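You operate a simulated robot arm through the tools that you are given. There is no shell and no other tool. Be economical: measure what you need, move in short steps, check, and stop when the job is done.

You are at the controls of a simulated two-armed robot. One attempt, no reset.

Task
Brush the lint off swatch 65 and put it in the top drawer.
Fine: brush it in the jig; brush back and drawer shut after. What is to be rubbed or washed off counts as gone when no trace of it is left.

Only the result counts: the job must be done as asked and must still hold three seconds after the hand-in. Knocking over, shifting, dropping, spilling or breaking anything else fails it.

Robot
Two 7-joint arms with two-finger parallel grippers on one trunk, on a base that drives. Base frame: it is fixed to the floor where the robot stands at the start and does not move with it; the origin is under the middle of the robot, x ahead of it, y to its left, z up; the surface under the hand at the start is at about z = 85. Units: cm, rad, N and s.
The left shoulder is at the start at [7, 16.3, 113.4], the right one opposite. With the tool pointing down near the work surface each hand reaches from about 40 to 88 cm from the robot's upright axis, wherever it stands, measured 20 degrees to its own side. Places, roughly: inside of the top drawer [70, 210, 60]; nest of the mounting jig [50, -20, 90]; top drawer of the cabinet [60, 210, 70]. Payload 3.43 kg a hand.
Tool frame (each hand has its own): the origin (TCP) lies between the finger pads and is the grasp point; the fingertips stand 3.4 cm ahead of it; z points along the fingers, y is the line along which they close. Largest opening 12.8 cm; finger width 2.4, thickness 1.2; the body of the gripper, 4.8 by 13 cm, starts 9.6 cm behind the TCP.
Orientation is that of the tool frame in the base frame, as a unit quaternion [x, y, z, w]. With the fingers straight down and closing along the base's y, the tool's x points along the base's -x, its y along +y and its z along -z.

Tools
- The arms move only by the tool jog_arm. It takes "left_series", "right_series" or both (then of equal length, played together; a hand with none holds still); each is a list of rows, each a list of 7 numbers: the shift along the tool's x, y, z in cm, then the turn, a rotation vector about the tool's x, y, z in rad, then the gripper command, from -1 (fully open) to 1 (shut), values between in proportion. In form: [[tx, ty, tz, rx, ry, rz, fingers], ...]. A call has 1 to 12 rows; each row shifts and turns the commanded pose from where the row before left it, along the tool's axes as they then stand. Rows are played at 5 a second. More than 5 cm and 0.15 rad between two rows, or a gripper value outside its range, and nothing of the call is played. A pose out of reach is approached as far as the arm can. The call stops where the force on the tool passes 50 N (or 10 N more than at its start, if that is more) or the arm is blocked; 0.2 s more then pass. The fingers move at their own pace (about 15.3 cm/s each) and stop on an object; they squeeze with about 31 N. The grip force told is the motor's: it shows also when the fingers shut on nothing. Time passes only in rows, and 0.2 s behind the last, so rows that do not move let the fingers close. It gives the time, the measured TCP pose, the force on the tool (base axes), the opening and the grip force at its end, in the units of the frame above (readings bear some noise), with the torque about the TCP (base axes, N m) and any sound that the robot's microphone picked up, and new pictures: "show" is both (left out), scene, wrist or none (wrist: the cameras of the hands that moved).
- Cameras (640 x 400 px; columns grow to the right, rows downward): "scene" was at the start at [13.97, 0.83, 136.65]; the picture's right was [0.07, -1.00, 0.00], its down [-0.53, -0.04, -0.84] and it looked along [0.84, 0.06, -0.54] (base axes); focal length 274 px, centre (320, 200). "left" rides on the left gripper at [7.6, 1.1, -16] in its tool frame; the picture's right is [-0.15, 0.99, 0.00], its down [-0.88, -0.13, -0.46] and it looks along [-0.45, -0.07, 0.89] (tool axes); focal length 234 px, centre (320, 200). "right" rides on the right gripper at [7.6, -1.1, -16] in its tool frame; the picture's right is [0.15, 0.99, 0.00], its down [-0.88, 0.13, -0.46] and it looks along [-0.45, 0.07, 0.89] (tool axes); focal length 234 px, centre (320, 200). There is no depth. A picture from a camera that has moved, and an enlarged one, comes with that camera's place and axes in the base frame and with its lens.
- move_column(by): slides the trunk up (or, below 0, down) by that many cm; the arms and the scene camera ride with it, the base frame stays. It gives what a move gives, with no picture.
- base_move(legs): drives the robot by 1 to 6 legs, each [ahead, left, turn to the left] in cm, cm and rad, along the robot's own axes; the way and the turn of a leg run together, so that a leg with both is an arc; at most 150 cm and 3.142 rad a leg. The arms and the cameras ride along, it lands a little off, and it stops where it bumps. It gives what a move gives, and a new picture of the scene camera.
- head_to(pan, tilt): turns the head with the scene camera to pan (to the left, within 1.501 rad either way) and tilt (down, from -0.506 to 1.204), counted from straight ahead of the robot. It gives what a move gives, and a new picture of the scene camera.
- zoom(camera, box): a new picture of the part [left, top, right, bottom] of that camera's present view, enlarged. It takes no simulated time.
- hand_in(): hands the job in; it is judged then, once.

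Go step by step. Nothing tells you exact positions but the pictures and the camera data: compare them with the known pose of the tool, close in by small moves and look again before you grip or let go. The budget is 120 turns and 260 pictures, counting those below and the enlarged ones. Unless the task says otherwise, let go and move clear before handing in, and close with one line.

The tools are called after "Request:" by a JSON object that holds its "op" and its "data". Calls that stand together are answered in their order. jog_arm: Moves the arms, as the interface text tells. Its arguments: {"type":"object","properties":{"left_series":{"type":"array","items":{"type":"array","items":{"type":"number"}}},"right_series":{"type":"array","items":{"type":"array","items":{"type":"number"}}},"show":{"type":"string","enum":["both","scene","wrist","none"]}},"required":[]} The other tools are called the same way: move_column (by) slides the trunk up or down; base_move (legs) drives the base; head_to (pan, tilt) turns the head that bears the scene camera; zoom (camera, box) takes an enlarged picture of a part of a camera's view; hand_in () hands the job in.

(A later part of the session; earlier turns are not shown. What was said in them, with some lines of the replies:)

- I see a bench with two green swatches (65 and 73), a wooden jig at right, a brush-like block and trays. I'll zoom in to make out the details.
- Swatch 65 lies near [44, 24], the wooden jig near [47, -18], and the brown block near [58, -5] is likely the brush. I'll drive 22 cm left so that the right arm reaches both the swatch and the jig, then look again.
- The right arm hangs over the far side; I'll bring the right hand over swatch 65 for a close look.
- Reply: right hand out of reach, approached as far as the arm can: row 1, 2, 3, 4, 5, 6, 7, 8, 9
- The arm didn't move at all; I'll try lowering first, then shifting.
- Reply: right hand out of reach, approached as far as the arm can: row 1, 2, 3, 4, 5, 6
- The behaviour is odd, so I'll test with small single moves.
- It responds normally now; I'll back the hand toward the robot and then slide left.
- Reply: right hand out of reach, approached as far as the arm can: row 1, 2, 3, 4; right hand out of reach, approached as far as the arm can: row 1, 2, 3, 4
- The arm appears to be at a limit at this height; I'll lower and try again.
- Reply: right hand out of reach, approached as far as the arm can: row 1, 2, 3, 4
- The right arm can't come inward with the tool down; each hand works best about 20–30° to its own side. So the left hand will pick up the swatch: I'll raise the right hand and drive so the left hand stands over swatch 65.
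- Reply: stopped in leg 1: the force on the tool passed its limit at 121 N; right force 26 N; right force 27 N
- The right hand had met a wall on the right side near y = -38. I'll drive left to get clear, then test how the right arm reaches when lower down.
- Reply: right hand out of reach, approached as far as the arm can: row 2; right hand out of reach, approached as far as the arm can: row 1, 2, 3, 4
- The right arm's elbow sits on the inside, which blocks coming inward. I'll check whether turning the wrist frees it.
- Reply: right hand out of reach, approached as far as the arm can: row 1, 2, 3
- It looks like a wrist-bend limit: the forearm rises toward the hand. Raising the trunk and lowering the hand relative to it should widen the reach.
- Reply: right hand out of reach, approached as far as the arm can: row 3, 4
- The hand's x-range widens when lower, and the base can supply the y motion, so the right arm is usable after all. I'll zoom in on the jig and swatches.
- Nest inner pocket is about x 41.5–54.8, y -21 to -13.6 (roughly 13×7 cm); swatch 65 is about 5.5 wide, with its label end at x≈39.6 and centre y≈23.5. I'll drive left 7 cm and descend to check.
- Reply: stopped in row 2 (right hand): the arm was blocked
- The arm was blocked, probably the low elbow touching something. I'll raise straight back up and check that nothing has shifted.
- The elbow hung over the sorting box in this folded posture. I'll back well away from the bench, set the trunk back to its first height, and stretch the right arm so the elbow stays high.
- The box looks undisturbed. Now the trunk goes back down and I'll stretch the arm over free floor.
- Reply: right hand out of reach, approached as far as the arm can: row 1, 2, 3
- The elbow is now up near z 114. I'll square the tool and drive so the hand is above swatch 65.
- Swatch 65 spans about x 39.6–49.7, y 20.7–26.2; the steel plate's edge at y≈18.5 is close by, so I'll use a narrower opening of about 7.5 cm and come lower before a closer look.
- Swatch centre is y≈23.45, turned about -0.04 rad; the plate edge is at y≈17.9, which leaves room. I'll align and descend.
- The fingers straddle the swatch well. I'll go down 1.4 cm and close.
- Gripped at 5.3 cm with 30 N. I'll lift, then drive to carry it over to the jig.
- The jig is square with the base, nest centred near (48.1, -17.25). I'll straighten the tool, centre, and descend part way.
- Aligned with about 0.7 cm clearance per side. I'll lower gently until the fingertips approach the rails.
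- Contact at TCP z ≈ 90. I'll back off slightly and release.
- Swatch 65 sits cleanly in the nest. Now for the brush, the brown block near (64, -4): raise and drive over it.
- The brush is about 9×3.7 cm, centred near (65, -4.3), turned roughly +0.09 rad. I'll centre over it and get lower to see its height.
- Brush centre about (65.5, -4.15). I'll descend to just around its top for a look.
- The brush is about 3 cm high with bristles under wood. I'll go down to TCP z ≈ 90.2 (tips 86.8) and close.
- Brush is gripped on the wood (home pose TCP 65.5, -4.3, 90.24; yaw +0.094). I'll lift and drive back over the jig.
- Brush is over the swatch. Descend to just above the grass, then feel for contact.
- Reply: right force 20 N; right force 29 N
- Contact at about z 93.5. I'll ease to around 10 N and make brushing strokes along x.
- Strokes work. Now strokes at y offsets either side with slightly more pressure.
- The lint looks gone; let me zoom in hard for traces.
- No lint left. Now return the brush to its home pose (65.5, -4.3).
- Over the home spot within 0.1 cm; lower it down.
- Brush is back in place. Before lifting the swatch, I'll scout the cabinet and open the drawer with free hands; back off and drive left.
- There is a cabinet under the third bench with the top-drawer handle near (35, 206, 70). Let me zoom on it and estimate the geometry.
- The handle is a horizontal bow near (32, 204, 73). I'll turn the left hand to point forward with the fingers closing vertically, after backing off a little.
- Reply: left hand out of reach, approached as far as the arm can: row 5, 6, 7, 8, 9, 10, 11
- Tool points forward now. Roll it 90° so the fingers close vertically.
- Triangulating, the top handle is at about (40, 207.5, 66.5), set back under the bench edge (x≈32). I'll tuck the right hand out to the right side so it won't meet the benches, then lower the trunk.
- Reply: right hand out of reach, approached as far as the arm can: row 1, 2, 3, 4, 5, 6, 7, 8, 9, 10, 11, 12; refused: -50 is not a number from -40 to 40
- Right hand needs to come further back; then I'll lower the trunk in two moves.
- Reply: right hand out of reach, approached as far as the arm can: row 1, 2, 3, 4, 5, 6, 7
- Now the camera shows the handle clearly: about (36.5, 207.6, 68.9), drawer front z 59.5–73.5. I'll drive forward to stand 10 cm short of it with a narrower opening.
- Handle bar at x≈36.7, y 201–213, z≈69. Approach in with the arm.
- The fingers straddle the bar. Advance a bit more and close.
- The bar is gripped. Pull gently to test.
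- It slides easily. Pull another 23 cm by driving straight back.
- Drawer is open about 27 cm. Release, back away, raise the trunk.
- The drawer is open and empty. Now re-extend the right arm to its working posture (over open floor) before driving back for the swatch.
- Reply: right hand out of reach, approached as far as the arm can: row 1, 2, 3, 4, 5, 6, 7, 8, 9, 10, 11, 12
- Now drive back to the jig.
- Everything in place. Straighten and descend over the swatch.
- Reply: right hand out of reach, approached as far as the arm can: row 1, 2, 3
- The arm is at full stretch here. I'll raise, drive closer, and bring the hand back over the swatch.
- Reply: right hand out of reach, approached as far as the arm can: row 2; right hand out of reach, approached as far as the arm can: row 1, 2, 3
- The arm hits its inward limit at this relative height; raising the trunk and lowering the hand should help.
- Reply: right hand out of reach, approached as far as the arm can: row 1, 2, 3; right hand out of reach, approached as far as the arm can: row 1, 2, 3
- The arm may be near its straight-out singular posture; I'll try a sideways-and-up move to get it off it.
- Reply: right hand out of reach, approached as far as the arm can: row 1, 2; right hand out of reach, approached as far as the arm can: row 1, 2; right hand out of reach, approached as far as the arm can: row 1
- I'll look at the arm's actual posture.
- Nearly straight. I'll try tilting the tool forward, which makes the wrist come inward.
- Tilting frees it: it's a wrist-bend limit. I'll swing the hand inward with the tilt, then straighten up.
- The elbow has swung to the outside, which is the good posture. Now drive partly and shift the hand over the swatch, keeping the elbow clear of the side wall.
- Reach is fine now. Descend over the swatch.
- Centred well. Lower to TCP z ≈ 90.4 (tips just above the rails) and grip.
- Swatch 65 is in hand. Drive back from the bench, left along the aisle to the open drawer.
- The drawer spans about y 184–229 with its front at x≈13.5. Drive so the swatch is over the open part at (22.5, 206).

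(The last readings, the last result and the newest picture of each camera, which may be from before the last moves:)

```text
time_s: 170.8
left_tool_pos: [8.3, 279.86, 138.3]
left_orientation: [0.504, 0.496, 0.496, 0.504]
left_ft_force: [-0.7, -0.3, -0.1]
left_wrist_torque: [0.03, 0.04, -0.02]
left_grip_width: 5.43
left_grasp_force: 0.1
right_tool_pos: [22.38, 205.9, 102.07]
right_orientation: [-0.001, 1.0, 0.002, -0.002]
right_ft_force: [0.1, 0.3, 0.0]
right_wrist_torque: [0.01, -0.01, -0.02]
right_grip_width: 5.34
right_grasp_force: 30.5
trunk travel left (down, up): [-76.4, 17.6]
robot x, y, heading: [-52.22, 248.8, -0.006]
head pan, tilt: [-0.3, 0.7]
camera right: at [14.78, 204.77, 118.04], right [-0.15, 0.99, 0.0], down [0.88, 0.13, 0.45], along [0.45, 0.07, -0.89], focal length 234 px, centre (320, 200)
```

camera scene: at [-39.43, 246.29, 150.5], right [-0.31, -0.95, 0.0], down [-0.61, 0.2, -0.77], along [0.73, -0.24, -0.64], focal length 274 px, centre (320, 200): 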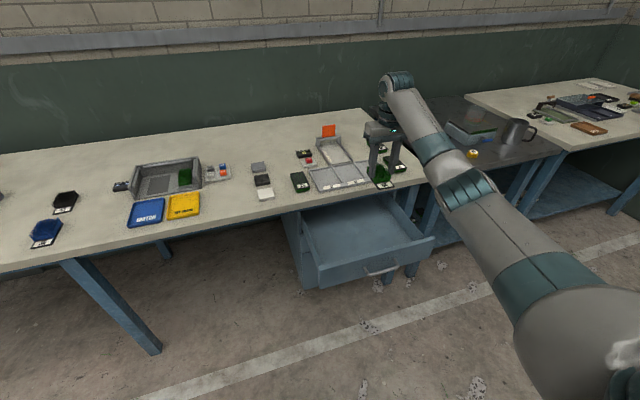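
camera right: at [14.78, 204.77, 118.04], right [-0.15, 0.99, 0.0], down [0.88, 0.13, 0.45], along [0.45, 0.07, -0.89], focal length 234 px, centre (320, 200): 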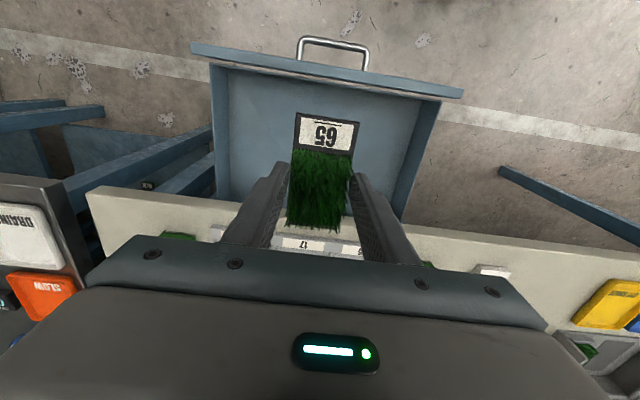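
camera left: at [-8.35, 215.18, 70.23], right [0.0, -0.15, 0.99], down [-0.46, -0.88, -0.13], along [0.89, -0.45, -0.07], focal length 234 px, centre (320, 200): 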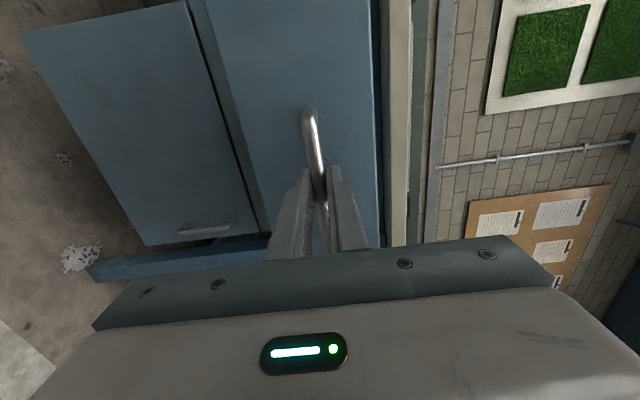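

Clear on all sides (bench edge x≈33, drawer front inside x≈15). Lower with the trunk, then look.

Request:
{"op": "jog_arm", "data": {"right_series": [[-0.8, 0, 0, 0, 0, 0, 0.4]], "show": "none"}}

Request:
{"op": "move_column", "data": {"by": -26}}

Request:
{"op": "jog_arm", "data": {"right_series": [[0, 0, 1, 0, 0, 0, 0.4]], "show": "both"}}

```text
time_s: 171.2
left_tool_pos: [8.63, 280.17, 137.98]
left_orientation: [0.505, 0.497, 0.495, 0.503]
left_ft_force: [-0.5, -0.2, 0.7]
left_wrist_torque: [0.0, -0.01, -0.03]
left_grip_width: 5.47
left_grasp_force: 0.1
right_tool_pos: [23.26, 205.96, 101.88]
right_orientation: [-0.001, 1.0, 0.002, -0.004]
right_ft_force: [0.6, 0.3, -0.6]
right_wrist_torque: [0.01, 0.0, 0.01]
right_grip_width: 5.35
right_grasp_force: 30.6
trunk travel left (down, up): [-76.4, 17.6]
robot x, y, heading: [-52.41, 248.72, -0.012]
head pan, tilt: [-0.3, 0.7]
```

```text
time_s: 173.8
left_tool_pos: [8.52, 279.84, 112.04]
left_orientation: [0.505, 0.495, 0.495, 0.504]
left_ft_force: [0.1, -0.1, 0.2]
left_wrist_torque: [0.0, -0.04, -0.01]
left_grip_width: 5.45
left_grasp_force: 0.0
right_tool_pos: [23.24, 205.98, 76.03]
right_orientation: [-0.002, 1.0, 0.002, -0.004]
right_ft_force: [-0.1, -0.1, -0.6]
right_wrist_torque: [0.0, -0.02, 0.05]
right_grip_width: 5.34
right_grasp_force: 30.9
trunk travel left (down, up): [-50.4, 43.6]
robot x, y, heading: [-52.44, 248.93, -0.011]
head pan, tilt: [-0.3, 0.7]
```

```text
time_s: 174.2
left_tool_pos: [8.54, 279.88, 112.11]
left_orientation: [0.505, 0.496, 0.496, 0.503]
left_ft_force: [0.5, 0.1, -0.6]
left_wrist_torque: [0.0, 0.02, 0.02]
left_grip_width: 5.46
left_grasp_force: 0.1
right_tool_pos: [23.26, 205.99, 75.03]
right_orientation: [0.0, 1.0, 0.001, -0.003]
right_ft_force: [0.6, 0.9, -0.1]
right_wrist_torque: [-0.01, -0.02, 0.0]
right_grip_width: 5.38
right_grasp_force: 31.2
trunk travel left (down, up): [-50.4, 43.6]
robot x, y, heading: [-52.2, 248.6, -0.011]
head pan, tilt: [-0.3, 0.7]
camera scene: at [-39.29, 246.29, 124.48], right [-0.31, -0.95, 0.0], down [-0.61, 0.2, -0.76], along [0.73, -0.24, -0.64], focal length 274 px, centre (320, 200)
camera right: at [15.68, 204.88, 90.91], right [-0.15, 0.99, 0.0], down [0.88, 0.13, 0.45], along [0.44, 0.07, -0.89], focal length 234 px, centre (320, 200)
```

scene: 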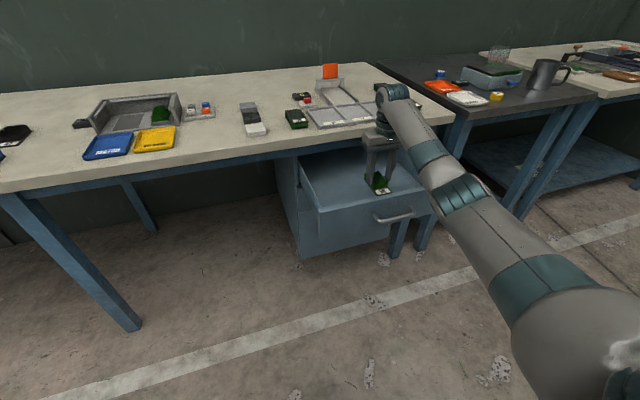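
right: 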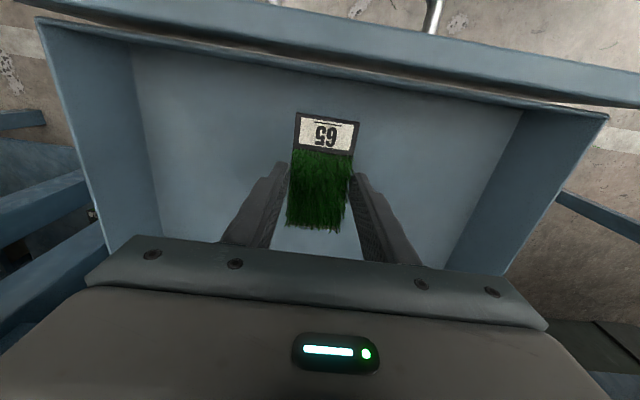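

Descend into the drawer, watching for contact.

Request:
{"op": "jog_arm", "data": {"right_series": [[0, 0, 2, 0, 0, 0, 0.4], [0, 0, 2, 0, 0, 0, 0.4], [0, 0, 2, 0, 0, 0, 0.4], [0, 0, 1.5, 0, 0, 0, 0.4]], "show": "wrist"}}

Request:
{"op": "jog_arm", "data": {"right_series": [[0, 0, 0.5, 0, 0, 0, 0.4], [0, 0, 0.5, 0, 0, 0, 0.4]], "show": "none"}}

```text
time_s: 175.2
left_tool_pos: [8.12, 280.08, 112.42]
left_orientation: [0.503, 0.496, 0.496, 0.504]
left_ft_force: [-0.5, -0.1, 0.0]
left_wrist_torque: [0.03, 0.02, -0.01]
left_grip_width: 5.42
left_grasp_force: 0.1
right_tool_pos: [22.85, 206.21, 68.07]
right_orientation: [-0.001, 1.0, 0.001, 0.001]
right_ft_force: [-1.1, -0.6, 26.8]
right_wrist_torque: [-0.02, -0.04, 0.02]
right_grip_width: 5.41
right_grasp_force: 31.3
trunk travel left (down, up): [-50.4, 43.6]
robot x, y, heading: [-52.33, 248.6, -0.013]
head pan, tilt: [-0.3, 0.7]
camera right: at [15.33, 205.05, 84.01], right [-0.15, 0.99, 0.0], down [0.88, 0.13, 0.46], along [0.45, 0.07, -0.89], focal length 234 px, centre (320, 200)
```

right: 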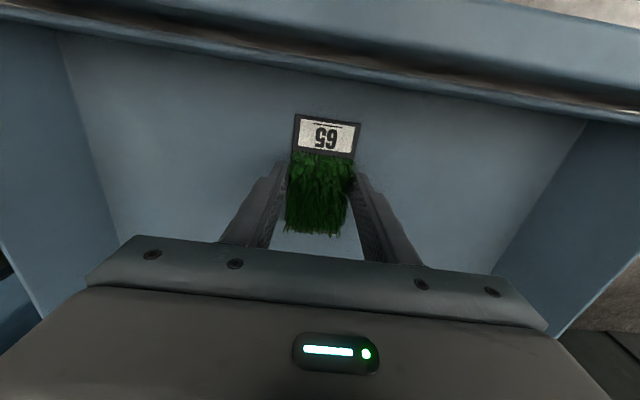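

```text
time_s: 176.0
left_tool_pos: [8.43, 280.15, 112.11]
left_orientation: [0.504, 0.497, 0.496, 0.503]
left_ft_force: [0.2, -0.4, -0.9]
left_wrist_torque: [0.01, 0.0, 0.01]
left_grip_width: 5.44
left_grasp_force: 0.2
right_tool_pos: [23.58, 206.14, 67.71]
right_orientation: [-0.001, 1.0, 0.002, 0.006]
right_ft_force: [2.0, 2.2, 30.0]
right_wrist_torque: [-0.14, 0.98, -0.03]
right_grip_width: 5.32
right_grasp_force: 31.3
trunk travel left (down, up): [-50.4, 43.6]
robot x, y, heading: [-52.2, 248.67, -0.009]
head pan, tilt: [-0.3, 0.7]
stopped in row 2 (right hand): the force on the tool passed its limit at 51 N (the readings are from after the stop); the commanded pose is now the measured one
```

On the drawer floor. Ease up slightly, release and lift away.

Request:
{"op": "jog_arm", "data": {"right_series": [[0, 0, -0.4, 0, 0, 0, 0.4], [0, 0, 0, 0, 0, 0, 0.1], [0, 0, 0, 0, 0, 0, -0.17], [0, 0, -1, 0, 0, 0, -0.17], [0, 0, -3, 0, 0, 0, -0.17], [0, 0, -4, 0, 0, 0, -0.17], [0, 0, -4, 0, 0, 0, -0.17]], "show": "wrist"}}

Request:
{"op": "move_column", "data": {"by": 20}}

Request:
{"op": "zoom", "data": {"camera": "right", "box": [160, 20, 480, 220]}}

```text
time_s: 177.6
left_tool_pos: [8.46, 279.92, 112.19]
left_orientation: [0.504, 0.496, 0.497, 0.503]
left_ft_force: [-0.3, -0.6, 0.3]
left_wrist_torque: [0.01, -0.01, -0.01]
left_grip_width: 5.42
left_grasp_force: 0.0
right_tool_pos: [23.25, 206.15, 79.5]
right_orientation: [0.0, 1.0, 0.001, 0.001]
right_ft_force: [-0.3, 0.8, 0.4]
right_wrist_torque: [-0.03, -0.02, 0.0]
right_grip_width: 7.47
right_grasp_force: 0.1
trunk travel left (down, up): [-50.4, 43.6]
robot x, y, heading: [-52.68, 248.59, -0.012]
head pan, tilt: [-0.3, 0.7]
camera right: at [15.61, 204.9, 95.41], right [-0.15, 0.99, 0.0], down [0.88, 0.13, 0.46], along [0.45, 0.07, -0.89], focal length 234 px, centre (320, 200)
```

right: 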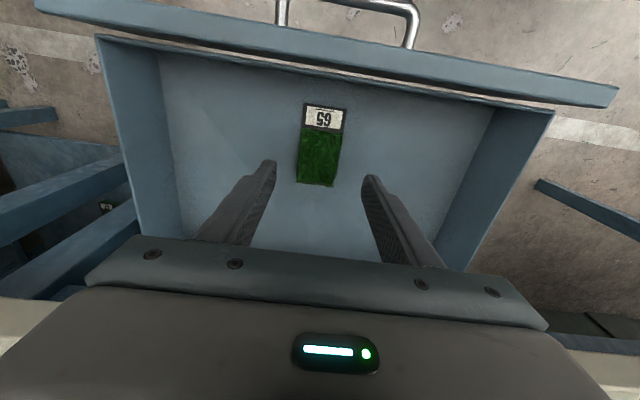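

```text
time_s: 179.8
left_tool_pos: [8.47, 279.88, 132.04]
left_orientation: [0.505, 0.496, 0.496, 0.503]
left_ft_force: [0.4, -0.4, 0.2]
left_wrist_torque: [0.02, 0.01, 0.01]
left_grip_width: 5.45
left_grasp_force: 0.0
right_tool_pos: [23.35, 205.94, 99.35]
right_orientation: [0.0, 1.0, 0.002, 0.001]
right_ft_force: [0.3, 0.4, -0.2]
right_wrist_torque: [-0.02, 0.02, 0.01]
right_grip_width: 7.48
right_grasp_force: 0.0
trunk travel left (down, up): [-70.4, 23.6]
robot x, y, heading: [-52.71, 248.71, -0.009]
head pan, tilt: [-0.3, 0.7]
```

```text
2.00 times, centred on (320, 120) of right
camera zoom: at [15.71, 204.88, 115.3], right [-0.15, 0.99, 0.0], down [0.88, 0.13, 0.46], along [0.45, 0.07, -0.89], focal length 468 px, centre (320, 360)
```

zoom: 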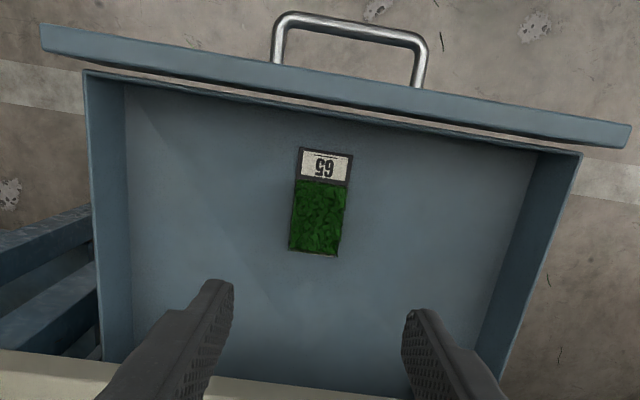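

Swatch 65 lies in the drawer. To close it I'll back off, turn the right hand to point forward with closed fingers, and pull the left hand back to keep it clear.

Request:
{"op": "base_move", "data": {"legs": [[-35, 0, 0.01]]}}

Request:
{"op": "jog_arm", "data": {"right_series": [[0, 0, 0, 0, -0.143, 0, 1], [0, 0, 0, 0, -0.143, 0, 1], [0, 0, 0, 0, -0.143, 0, 1], [0, 0, 0, 0, -0.143, 0, 1], [0, 0, 0, 0, -0.143, 0, 1], [0, 0, 0, 0, -0.143, 0, 1], [0, 0, 0, 0, -0.143, 0, 1], [0, 0, 0, 0, -0.143, 0, 1], [0, 0, 0, 0, -0.143, 0, 1], [0, 0, 0, 0, -0.143, 0, 1], [0, 0, 0, 0, -0.141, 0, 1]], "left_series": [[0, 0, -1.6, 0, 0, 0, 0.15], [0, 0, -1.6, 0, 0, 0, 0.15], [0, 0, -1.6, 0, 0, 0, 0.15], [0, 0, -1.6, 0, 0, 0, 0.15], [0, 0, -1.6, 0, 0, 0, 0.15], [0, 0, -1.6, 0, 0, 0, 0.15], [0, 0, -1.6, 0, 0, 0, 0.15], [0, 0, -1.6, 0, 0, 0, 0.15], [0, 0, -1.6, 0, 0, 0, 0.15], [0, 0, -1.6, 0, 0, 0, 0.15], [0, 0, -1.6, 0, 0, 0, 0.15]], "show": "scene"}}

```text
time_s: 182.0
left_tool_pos: [-26.42, 280.69, 132.15]
left_orientation: [0.503, 0.497, 0.497, 0.502]
left_ft_force: [-0.1, 1.5, 0.2]
left_wrist_torque: [0.03, 0.01, -0.01]
left_grip_width: 5.43
left_grasp_force: 0.0
right_tool_pos: [-11.2, 206.9, 99.37]
right_orientation: [-0.004, 1.0, 0.002, 0.001]
right_ft_force: [-0.4, -0.3, 0.2]
right_wrist_torque: [0.02, 0.03, 0.03]
right_grip_width: 7.48
right_grasp_force: 0.0
trunk travel left (down, up): [-70.4, 23.6]
robot x, y, heading: [-86.8, 249.3, -0.007]
head pan, tilt: [-0.3, 0.7]
camera scene: at [-74.06, 246.72, 144.47], right [-0.3, -0.95, 0.0], down [-0.61, 0.19, -0.76], along [0.73, -0.23, -0.64], focal length 274 px, centre (320, 200)
```

scene: 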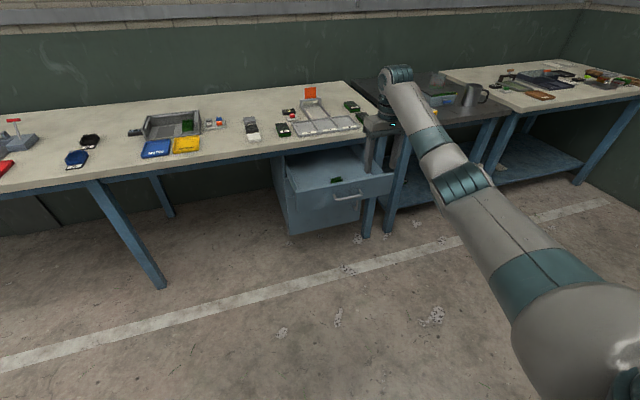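

```text
time_s: 184.4
left_tool_pos: [-32.08, 285.13, 137.44]
left_orientation: [0.503, 0.498, 0.498, 0.501]
left_ft_force: [0.6, 0.0, 0.1]
left_wrist_torque: [0.02, 0.02, -0.02]
left_grip_width: 5.46
left_grasp_force: 0.1
left hand out of reach, approached as far as the arm can: row 2, 3, 4, 5, 6, 7, 8, 9, 10, 11
right_tool_pos: [-11.26, 206.74, 99.56]
right_orientation: [-0.001, 0.705, 0.003, 0.709]
right_ft_force: [-0.2, 0.3, -0.1]
right_wrist_torque: [-0.01, 0.03, -0.01]
right_grip_width: 0.0
right_grasp_force: 31.1
trunk travel left (down, up): [-70.4, 23.6]
robot x, y, heading: [-87.09, 249.43, -0.008]
head pan, tilt: [-0.3, 0.7]
camera scene: at [-74.15, 246.76, 144.49], right [-0.3, -0.95, 0.0], down [-0.61, 0.19, -0.77], along [0.73, -0.23, -0.64], focal length 274 px, centre (320, 200)
```

scene: 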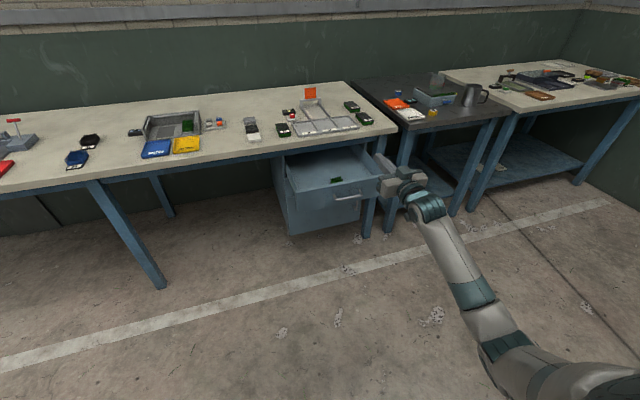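

Right hand points forward, fingers shut. Lower to z≈64.5 (below the handle bar) and check alignment before pushing.

Request:
{"op": "move_column", "data": {"by": -35}}

Request:
{"op": "base_move", "data": {"legs": [[14, 0, 0]]}}

Request:
{"op": "jog_arm", "data": {"right_series": [[0, 0, 0.5, 0, 0, 0, 1]], "show": "wrist"}}

```text
time_s: 187.8
left_tool_pos: [-32.13, 285.17, 102.47]
left_orientation: [0.503, 0.498, 0.497, 0.502]
left_ft_force: [0.0, -0.2, 0.1]
left_wrist_torque: [-0.03, 0.02, 0.03]
left_grip_width: 5.45
left_grasp_force: 0.1
right_tool_pos: [-11.08, 206.84, 64.61]
right_orientation: [-0.001, 0.707, 0.003, 0.708]
right_ft_force: [0.2, 0.4, 0.1]
right_wrist_torque: [-0.01, 0.05, -0.02]
right_grip_width: 0.0
right_grasp_force: 31.2
trunk travel left (down, up): [-35.4, 58.6]
robot x, y, heading: [-87.4, 249.12, -0.008]
head pan, tilt: [-0.3, 0.7]
```

```text
time_s: 189.2
left_tool_pos: [-17.89, 285.1, 102.41]
left_orientation: [0.502, 0.499, 0.498, 0.501]
left_ft_force: [0.2, -0.9, -0.9]
left_wrist_torque: [-0.01, 0.02, -0.03]
left_grip_width: 5.43
left_grasp_force: 0.1
right_tool_pos: [3.02, 206.83, 64.39]
right_orientation: [-0.002, 0.707, 0.005, 0.707]
right_ft_force: [-1.0, 0.3, 0.1]
right_wrist_torque: [0.0, -0.04, -0.01]
right_grip_width: 0.0
right_grasp_force: 31.1
trunk travel left (down, up): [-35.4, 58.6]
robot x, y, heading: [-73.01, 248.94, 0.0]
head pan, tilt: [-0.3, 0.7]
camera scene: at [-59.89, 246.67, 109.46], right [-0.3, -0.95, 0.0], down [-0.62, 0.19, -0.76], along [0.73, -0.23, -0.64], focal length 274 px, centre (320, 200)
```

scene: 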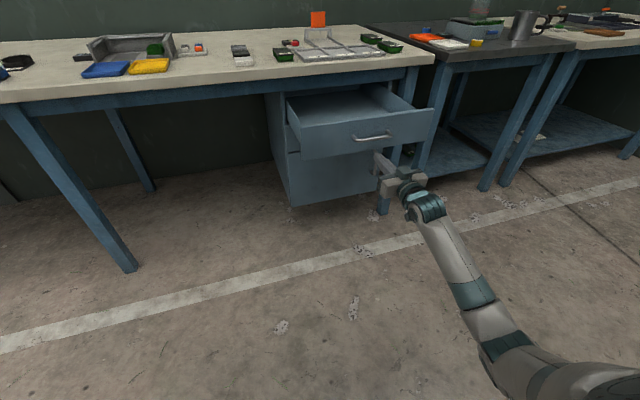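

```text
time_s: 189.6
left_tool_pos: [-17.93, 285.0, 102.51]
left_orientation: [0.503, 0.498, 0.498, 0.501]
left_ft_force: [0.4, -0.3, -0.6]
left_wrist_torque: [-0.01, 0.01, -0.03]
left_grip_width: 5.42
left_grasp_force: 0.1
right_tool_pos: [3.55, 206.74, 64.37]
right_orientation: [-0.002, 0.707, 0.003, 0.707]
right_ft_force: [-0.2, 0.0, 0.0]
right_wrist_torque: [-0.04, -0.02, 0.01]
right_grip_width: 0.0
right_grasp_force: 30.5
trunk travel left (down, up): [-35.4, 58.6]
robot x, y, heading: [-73.28, 249.18, -0.003]
head pan, tilt: [-0.3, 0.7]
camera right: at [-12.46, 205.64, 56.72], right [-0.01, 0.99, -0.14], down [-0.46, 0.12, 0.88], along [0.89, 0.07, 0.45], focal length 234 px, centre (320, 200)
```

right: 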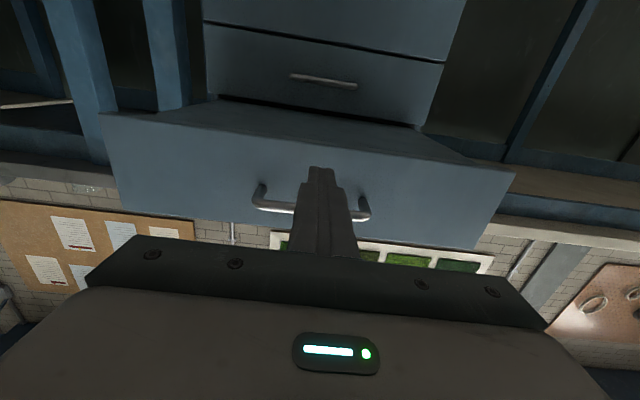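

Aligned between the handle posts and under the bar. Push the drawer most of the way by driving forward.

Request:
{"op": "base_move", "data": {"legs": [[8, 0, 0], [21, 0, 0]]}}

Request:
{"op": "jog_arm", "data": {"right_series": [[0, 0, 0.5, 0, 0, 0, 1]], "show": "wrist"}}

```text
time_s: 191.9
left_tool_pos: [11.09, 284.88, 102.45]
left_orientation: [0.504, 0.497, 0.497, 0.502]
left_ft_force: [0.2, 0.4, 0.2]
left_wrist_torque: [-0.05, 0.0, -0.01]
left_grip_width: 5.45
left_grasp_force: 0.0
right_tool_pos: [32.6, 206.53, 64.26]
right_orientation: [0.0, 0.707, 0.004, 0.707]
right_ft_force: [-0.8, 0.2, 0.0]
right_wrist_torque: [0.02, -0.04, -0.01]
right_grip_width: 0.01
right_grasp_force: 30.7
trunk travel left (down, up): [-35.4, 58.6]
robot x, y, heading: [-43.83, 249.04, -0.006]
head pan, tilt: [-0.3, 0.7]
camera scene: at [-30.77, 246.47, 109.47], right [-0.3, -0.95, 0.0], down [-0.61, 0.19, -0.76], along [0.73, -0.23, -0.64], focal length 274 px, centre (320, 200)
```

scene: 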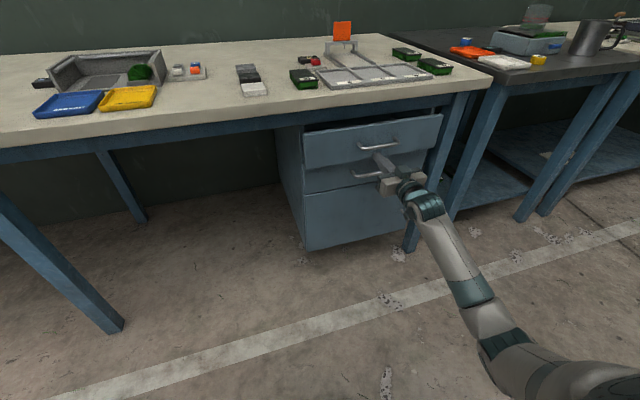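

```text
time_s: 192.3
left_tool_pos: [11.07, 284.89, 102.37]
left_orientation: [0.503, 0.497, 0.498, 0.502]
left_ft_force: [0.5, -0.7, -0.2]
left_wrist_torque: [0.02, 0.0, -0.02]
left_grip_width: 5.41
left_grasp_force: 0.1
right_tool_pos: [33.08, 206.54, 64.36]
right_orientation: [-0.001, 0.707, 0.004, 0.707]
right_ft_force: [-0.3, 0.5, -0.5]
right_wrist_torque: [0.02, 0.0, -0.01]
right_grip_width: 0.0
right_grasp_force: 30.5
trunk travel left (down, up): [-35.4, 58.6]
robot x, y, heading: [-44.04, 248.75, -0.007]
head pan, tilt: [-0.3, 0.7]
camera right: at [17.08, 205.39, 56.69], right [-0.01, 0.99, -0.14], down [-0.46, 0.12, 0.88], along [0.89, 0.07, 0.45], focal length 234 px, centre (320, 200)
```

right: 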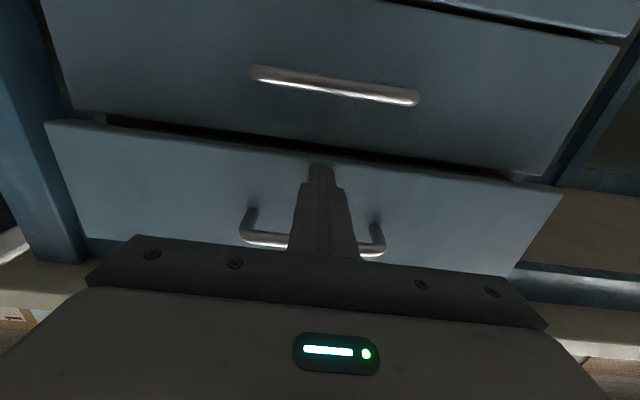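

Nearly shut. Push the last few centimetres with the arm until resistance is felt.

Request:
{"op": "jog_arm", "data": {"right_series": [[0, 0, 0.7, 0, 0, 0, 1], [0, 0, 0.7, 0, 0, 0, 1], [0, 0, 0.7, 0, 0, 0, 1], [0, 0, 0.7, 0, 0, 0, 1], [0, 0, 0.7, 0, 0, 0, 1], [0, 0, 0.7, 0, 0, 0, 1], [0, 0, 0.7, 0, 0, 0, 1], [0, 0, 0.7, 0, 0, 0, 1]], "show": "both"}}

```text
time_s: 193.6
left_tool_pos: [10.98, 284.89, 102.5]
left_orientation: [0.504, 0.497, 0.496, 0.503]
left_ft_force: [0.8, 0.0, -0.3]
left_wrist_torque: [0.0, 0.03, 0.02]
left_grip_width: 5.43
left_grasp_force: 0.1
right_tool_pos: [36.14, 206.54, 64.43]
right_orientation: [-0.002, 0.707, 0.004, 0.708]
right_ft_force: [-20.7, 5.4, 4.9]
right_wrist_torque: [0.07, -0.12, 0.04]
right_grip_width: 0.01
right_grasp_force: 30.9
trunk travel left (down, up): [-35.4, 58.6]
robot x, y, heading: [-44.06, 248.91, -0.013]
head pan, tilt: [-0.3, 0.7]
stopped in row 6 (right hand): the force on the tool passed its limit at 61 N (the readings are from after the stop); the commanded pose is now the measured one
camera scene: at [-31.16, 246.52, 109.52], right [-0.31, -0.95, 0.0], down [-0.61, 0.2, -0.77], along [0.73, -0.23, -0.64], focal length 274 px, centre (320, 200)
camera right: at [20.13, 205.4, 56.76], right [-0.01, 0.99, -0.14], down [-0.46, 0.12, 0.88], along [0.89, 0.07, 0.45], focal length 234 px, centre (320, 200)
```

scene: 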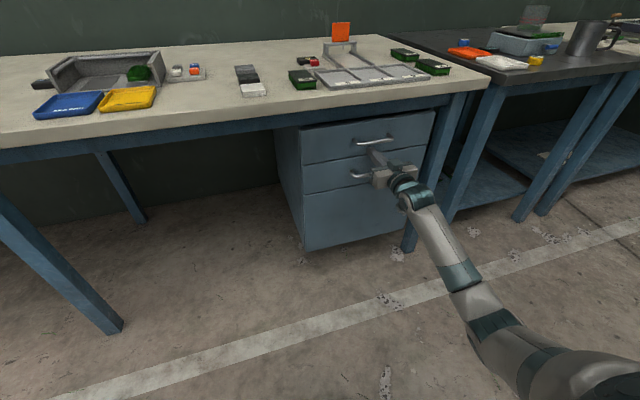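
right: 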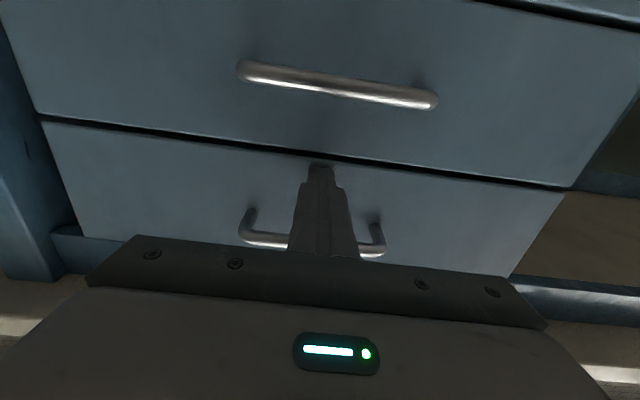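

The drawer is flush and stopped hard. Back the hand off and verify it stays shut.

Request:
{"op": "jog_arm", "data": {"right_series": [[0, 0, -1, 0, 0, 0, 1], [0, 0, -3, 0, 0, 0, 1]], "show": "none"}}

Request:
{"op": "base_move", "data": {"legs": [[-30, 0, 0]]}}

Request:
{"op": "zoom", "data": {"camera": "scene", "box": [220, 40, 460, 240]}}

```text
time_s: 194.2
left_tool_pos: [11.12, 284.8, 102.45]
left_orientation: [0.504, 0.497, 0.497, 0.503]
left_ft_force: [-0.6, 0.2, 0.9]
left_wrist_torque: [0.01, -0.02, 0.01]
left_grip_width: 5.44
left_grasp_force: 0.1
right_tool_pos: [32.3, 206.45, 64.12]
right_orientation: [-0.001, 0.709, 0.004, 0.706]
right_ft_force: [-0.1, 0.1, 0.4]
right_wrist_torque: [-0.01, 0.01, 0.02]
right_grip_width: 0.01
right_grasp_force: 30.7
trunk travel left (down, up): [-35.4, 58.6]
robot x, y, heading: [-43.95, 249.12, -0.004]
head pan, tilt: [-0.3, 0.7]
```

```text
time_s: 196.2
left_tool_pos: [-18.23, 285.21, 102.39]
left_orientation: [0.502, 0.497, 0.498, 0.502]
left_ft_force: [0.0, -0.2, 0.6]
left_wrist_torque: [0.0, 0.04, -0.04]
left_grip_width: 5.43
left_grasp_force: 0.1
right_tool_pos: [3.1, 206.96, 64.16]
right_orientation: [-0.003, 0.708, 0.005, 0.706]
right_ft_force: [-0.2, 0.6, 0.4]
right_wrist_torque: [0.01, 0.02, 0.02]
right_grip_width: 0.03
right_grasp_force: 30.8
trunk travel left (down, up): [-35.4, 58.6]
robot x, y, heading: [-73.52, 249.33, -0.004]
head pan, tilt: [-0.3, 0.7]
camera scene: at [-60.23, 246.7, 109.49], right [-0.3, -0.95, 0.0], down [-0.61, 0.19, -0.77], along [0.73, -0.23, -0.64], focal length 274 px, centre (320, 200)
```

scene: 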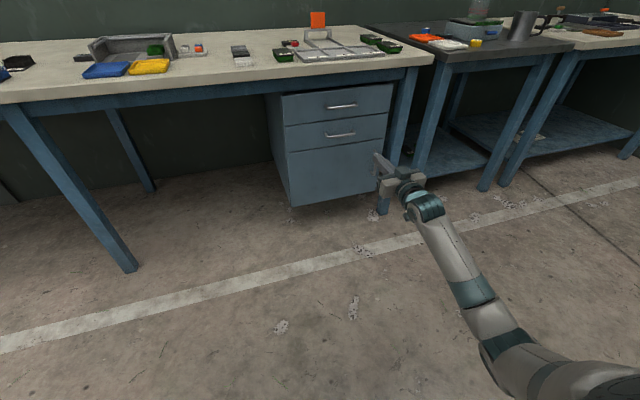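

```text
2.00 times, centred on (340, 140) of scene
camera zoom: at [-60.23, 246.7, 109.49], right [-0.3, -0.95, 0.0], down [-0.61, 0.19, -0.77], along [0.73, -0.23, -0.64], focal length 548 px, centre (280, 320)
```

zoom: 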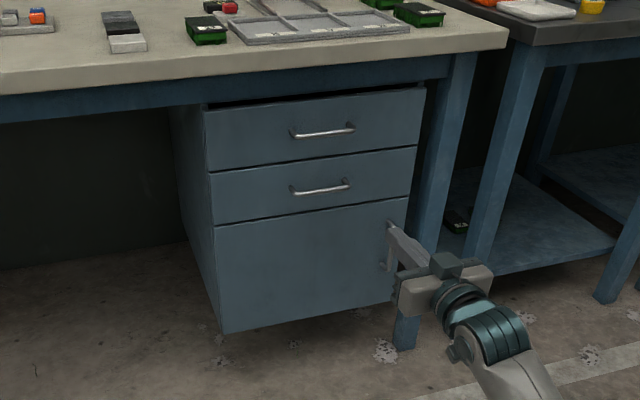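

The drawer is shut flush with swatch 65 inside. The brush is back in its place and both hands are clear, so I'm handing in.

Request:
{"op": "hand_in", "data": {}}

```text
The job is handed in.
```

Swatch 65 was brushed clean in the jig, with no lint visible afterwards, and is now in the top drawer. The drawer is shut and the brush is back where it was. Early on, the right arm bumped the side wall once, and it was blocked once above the sorting box. Nothing looked shifted in the pictures afterwards, but I did not measure the box's position.
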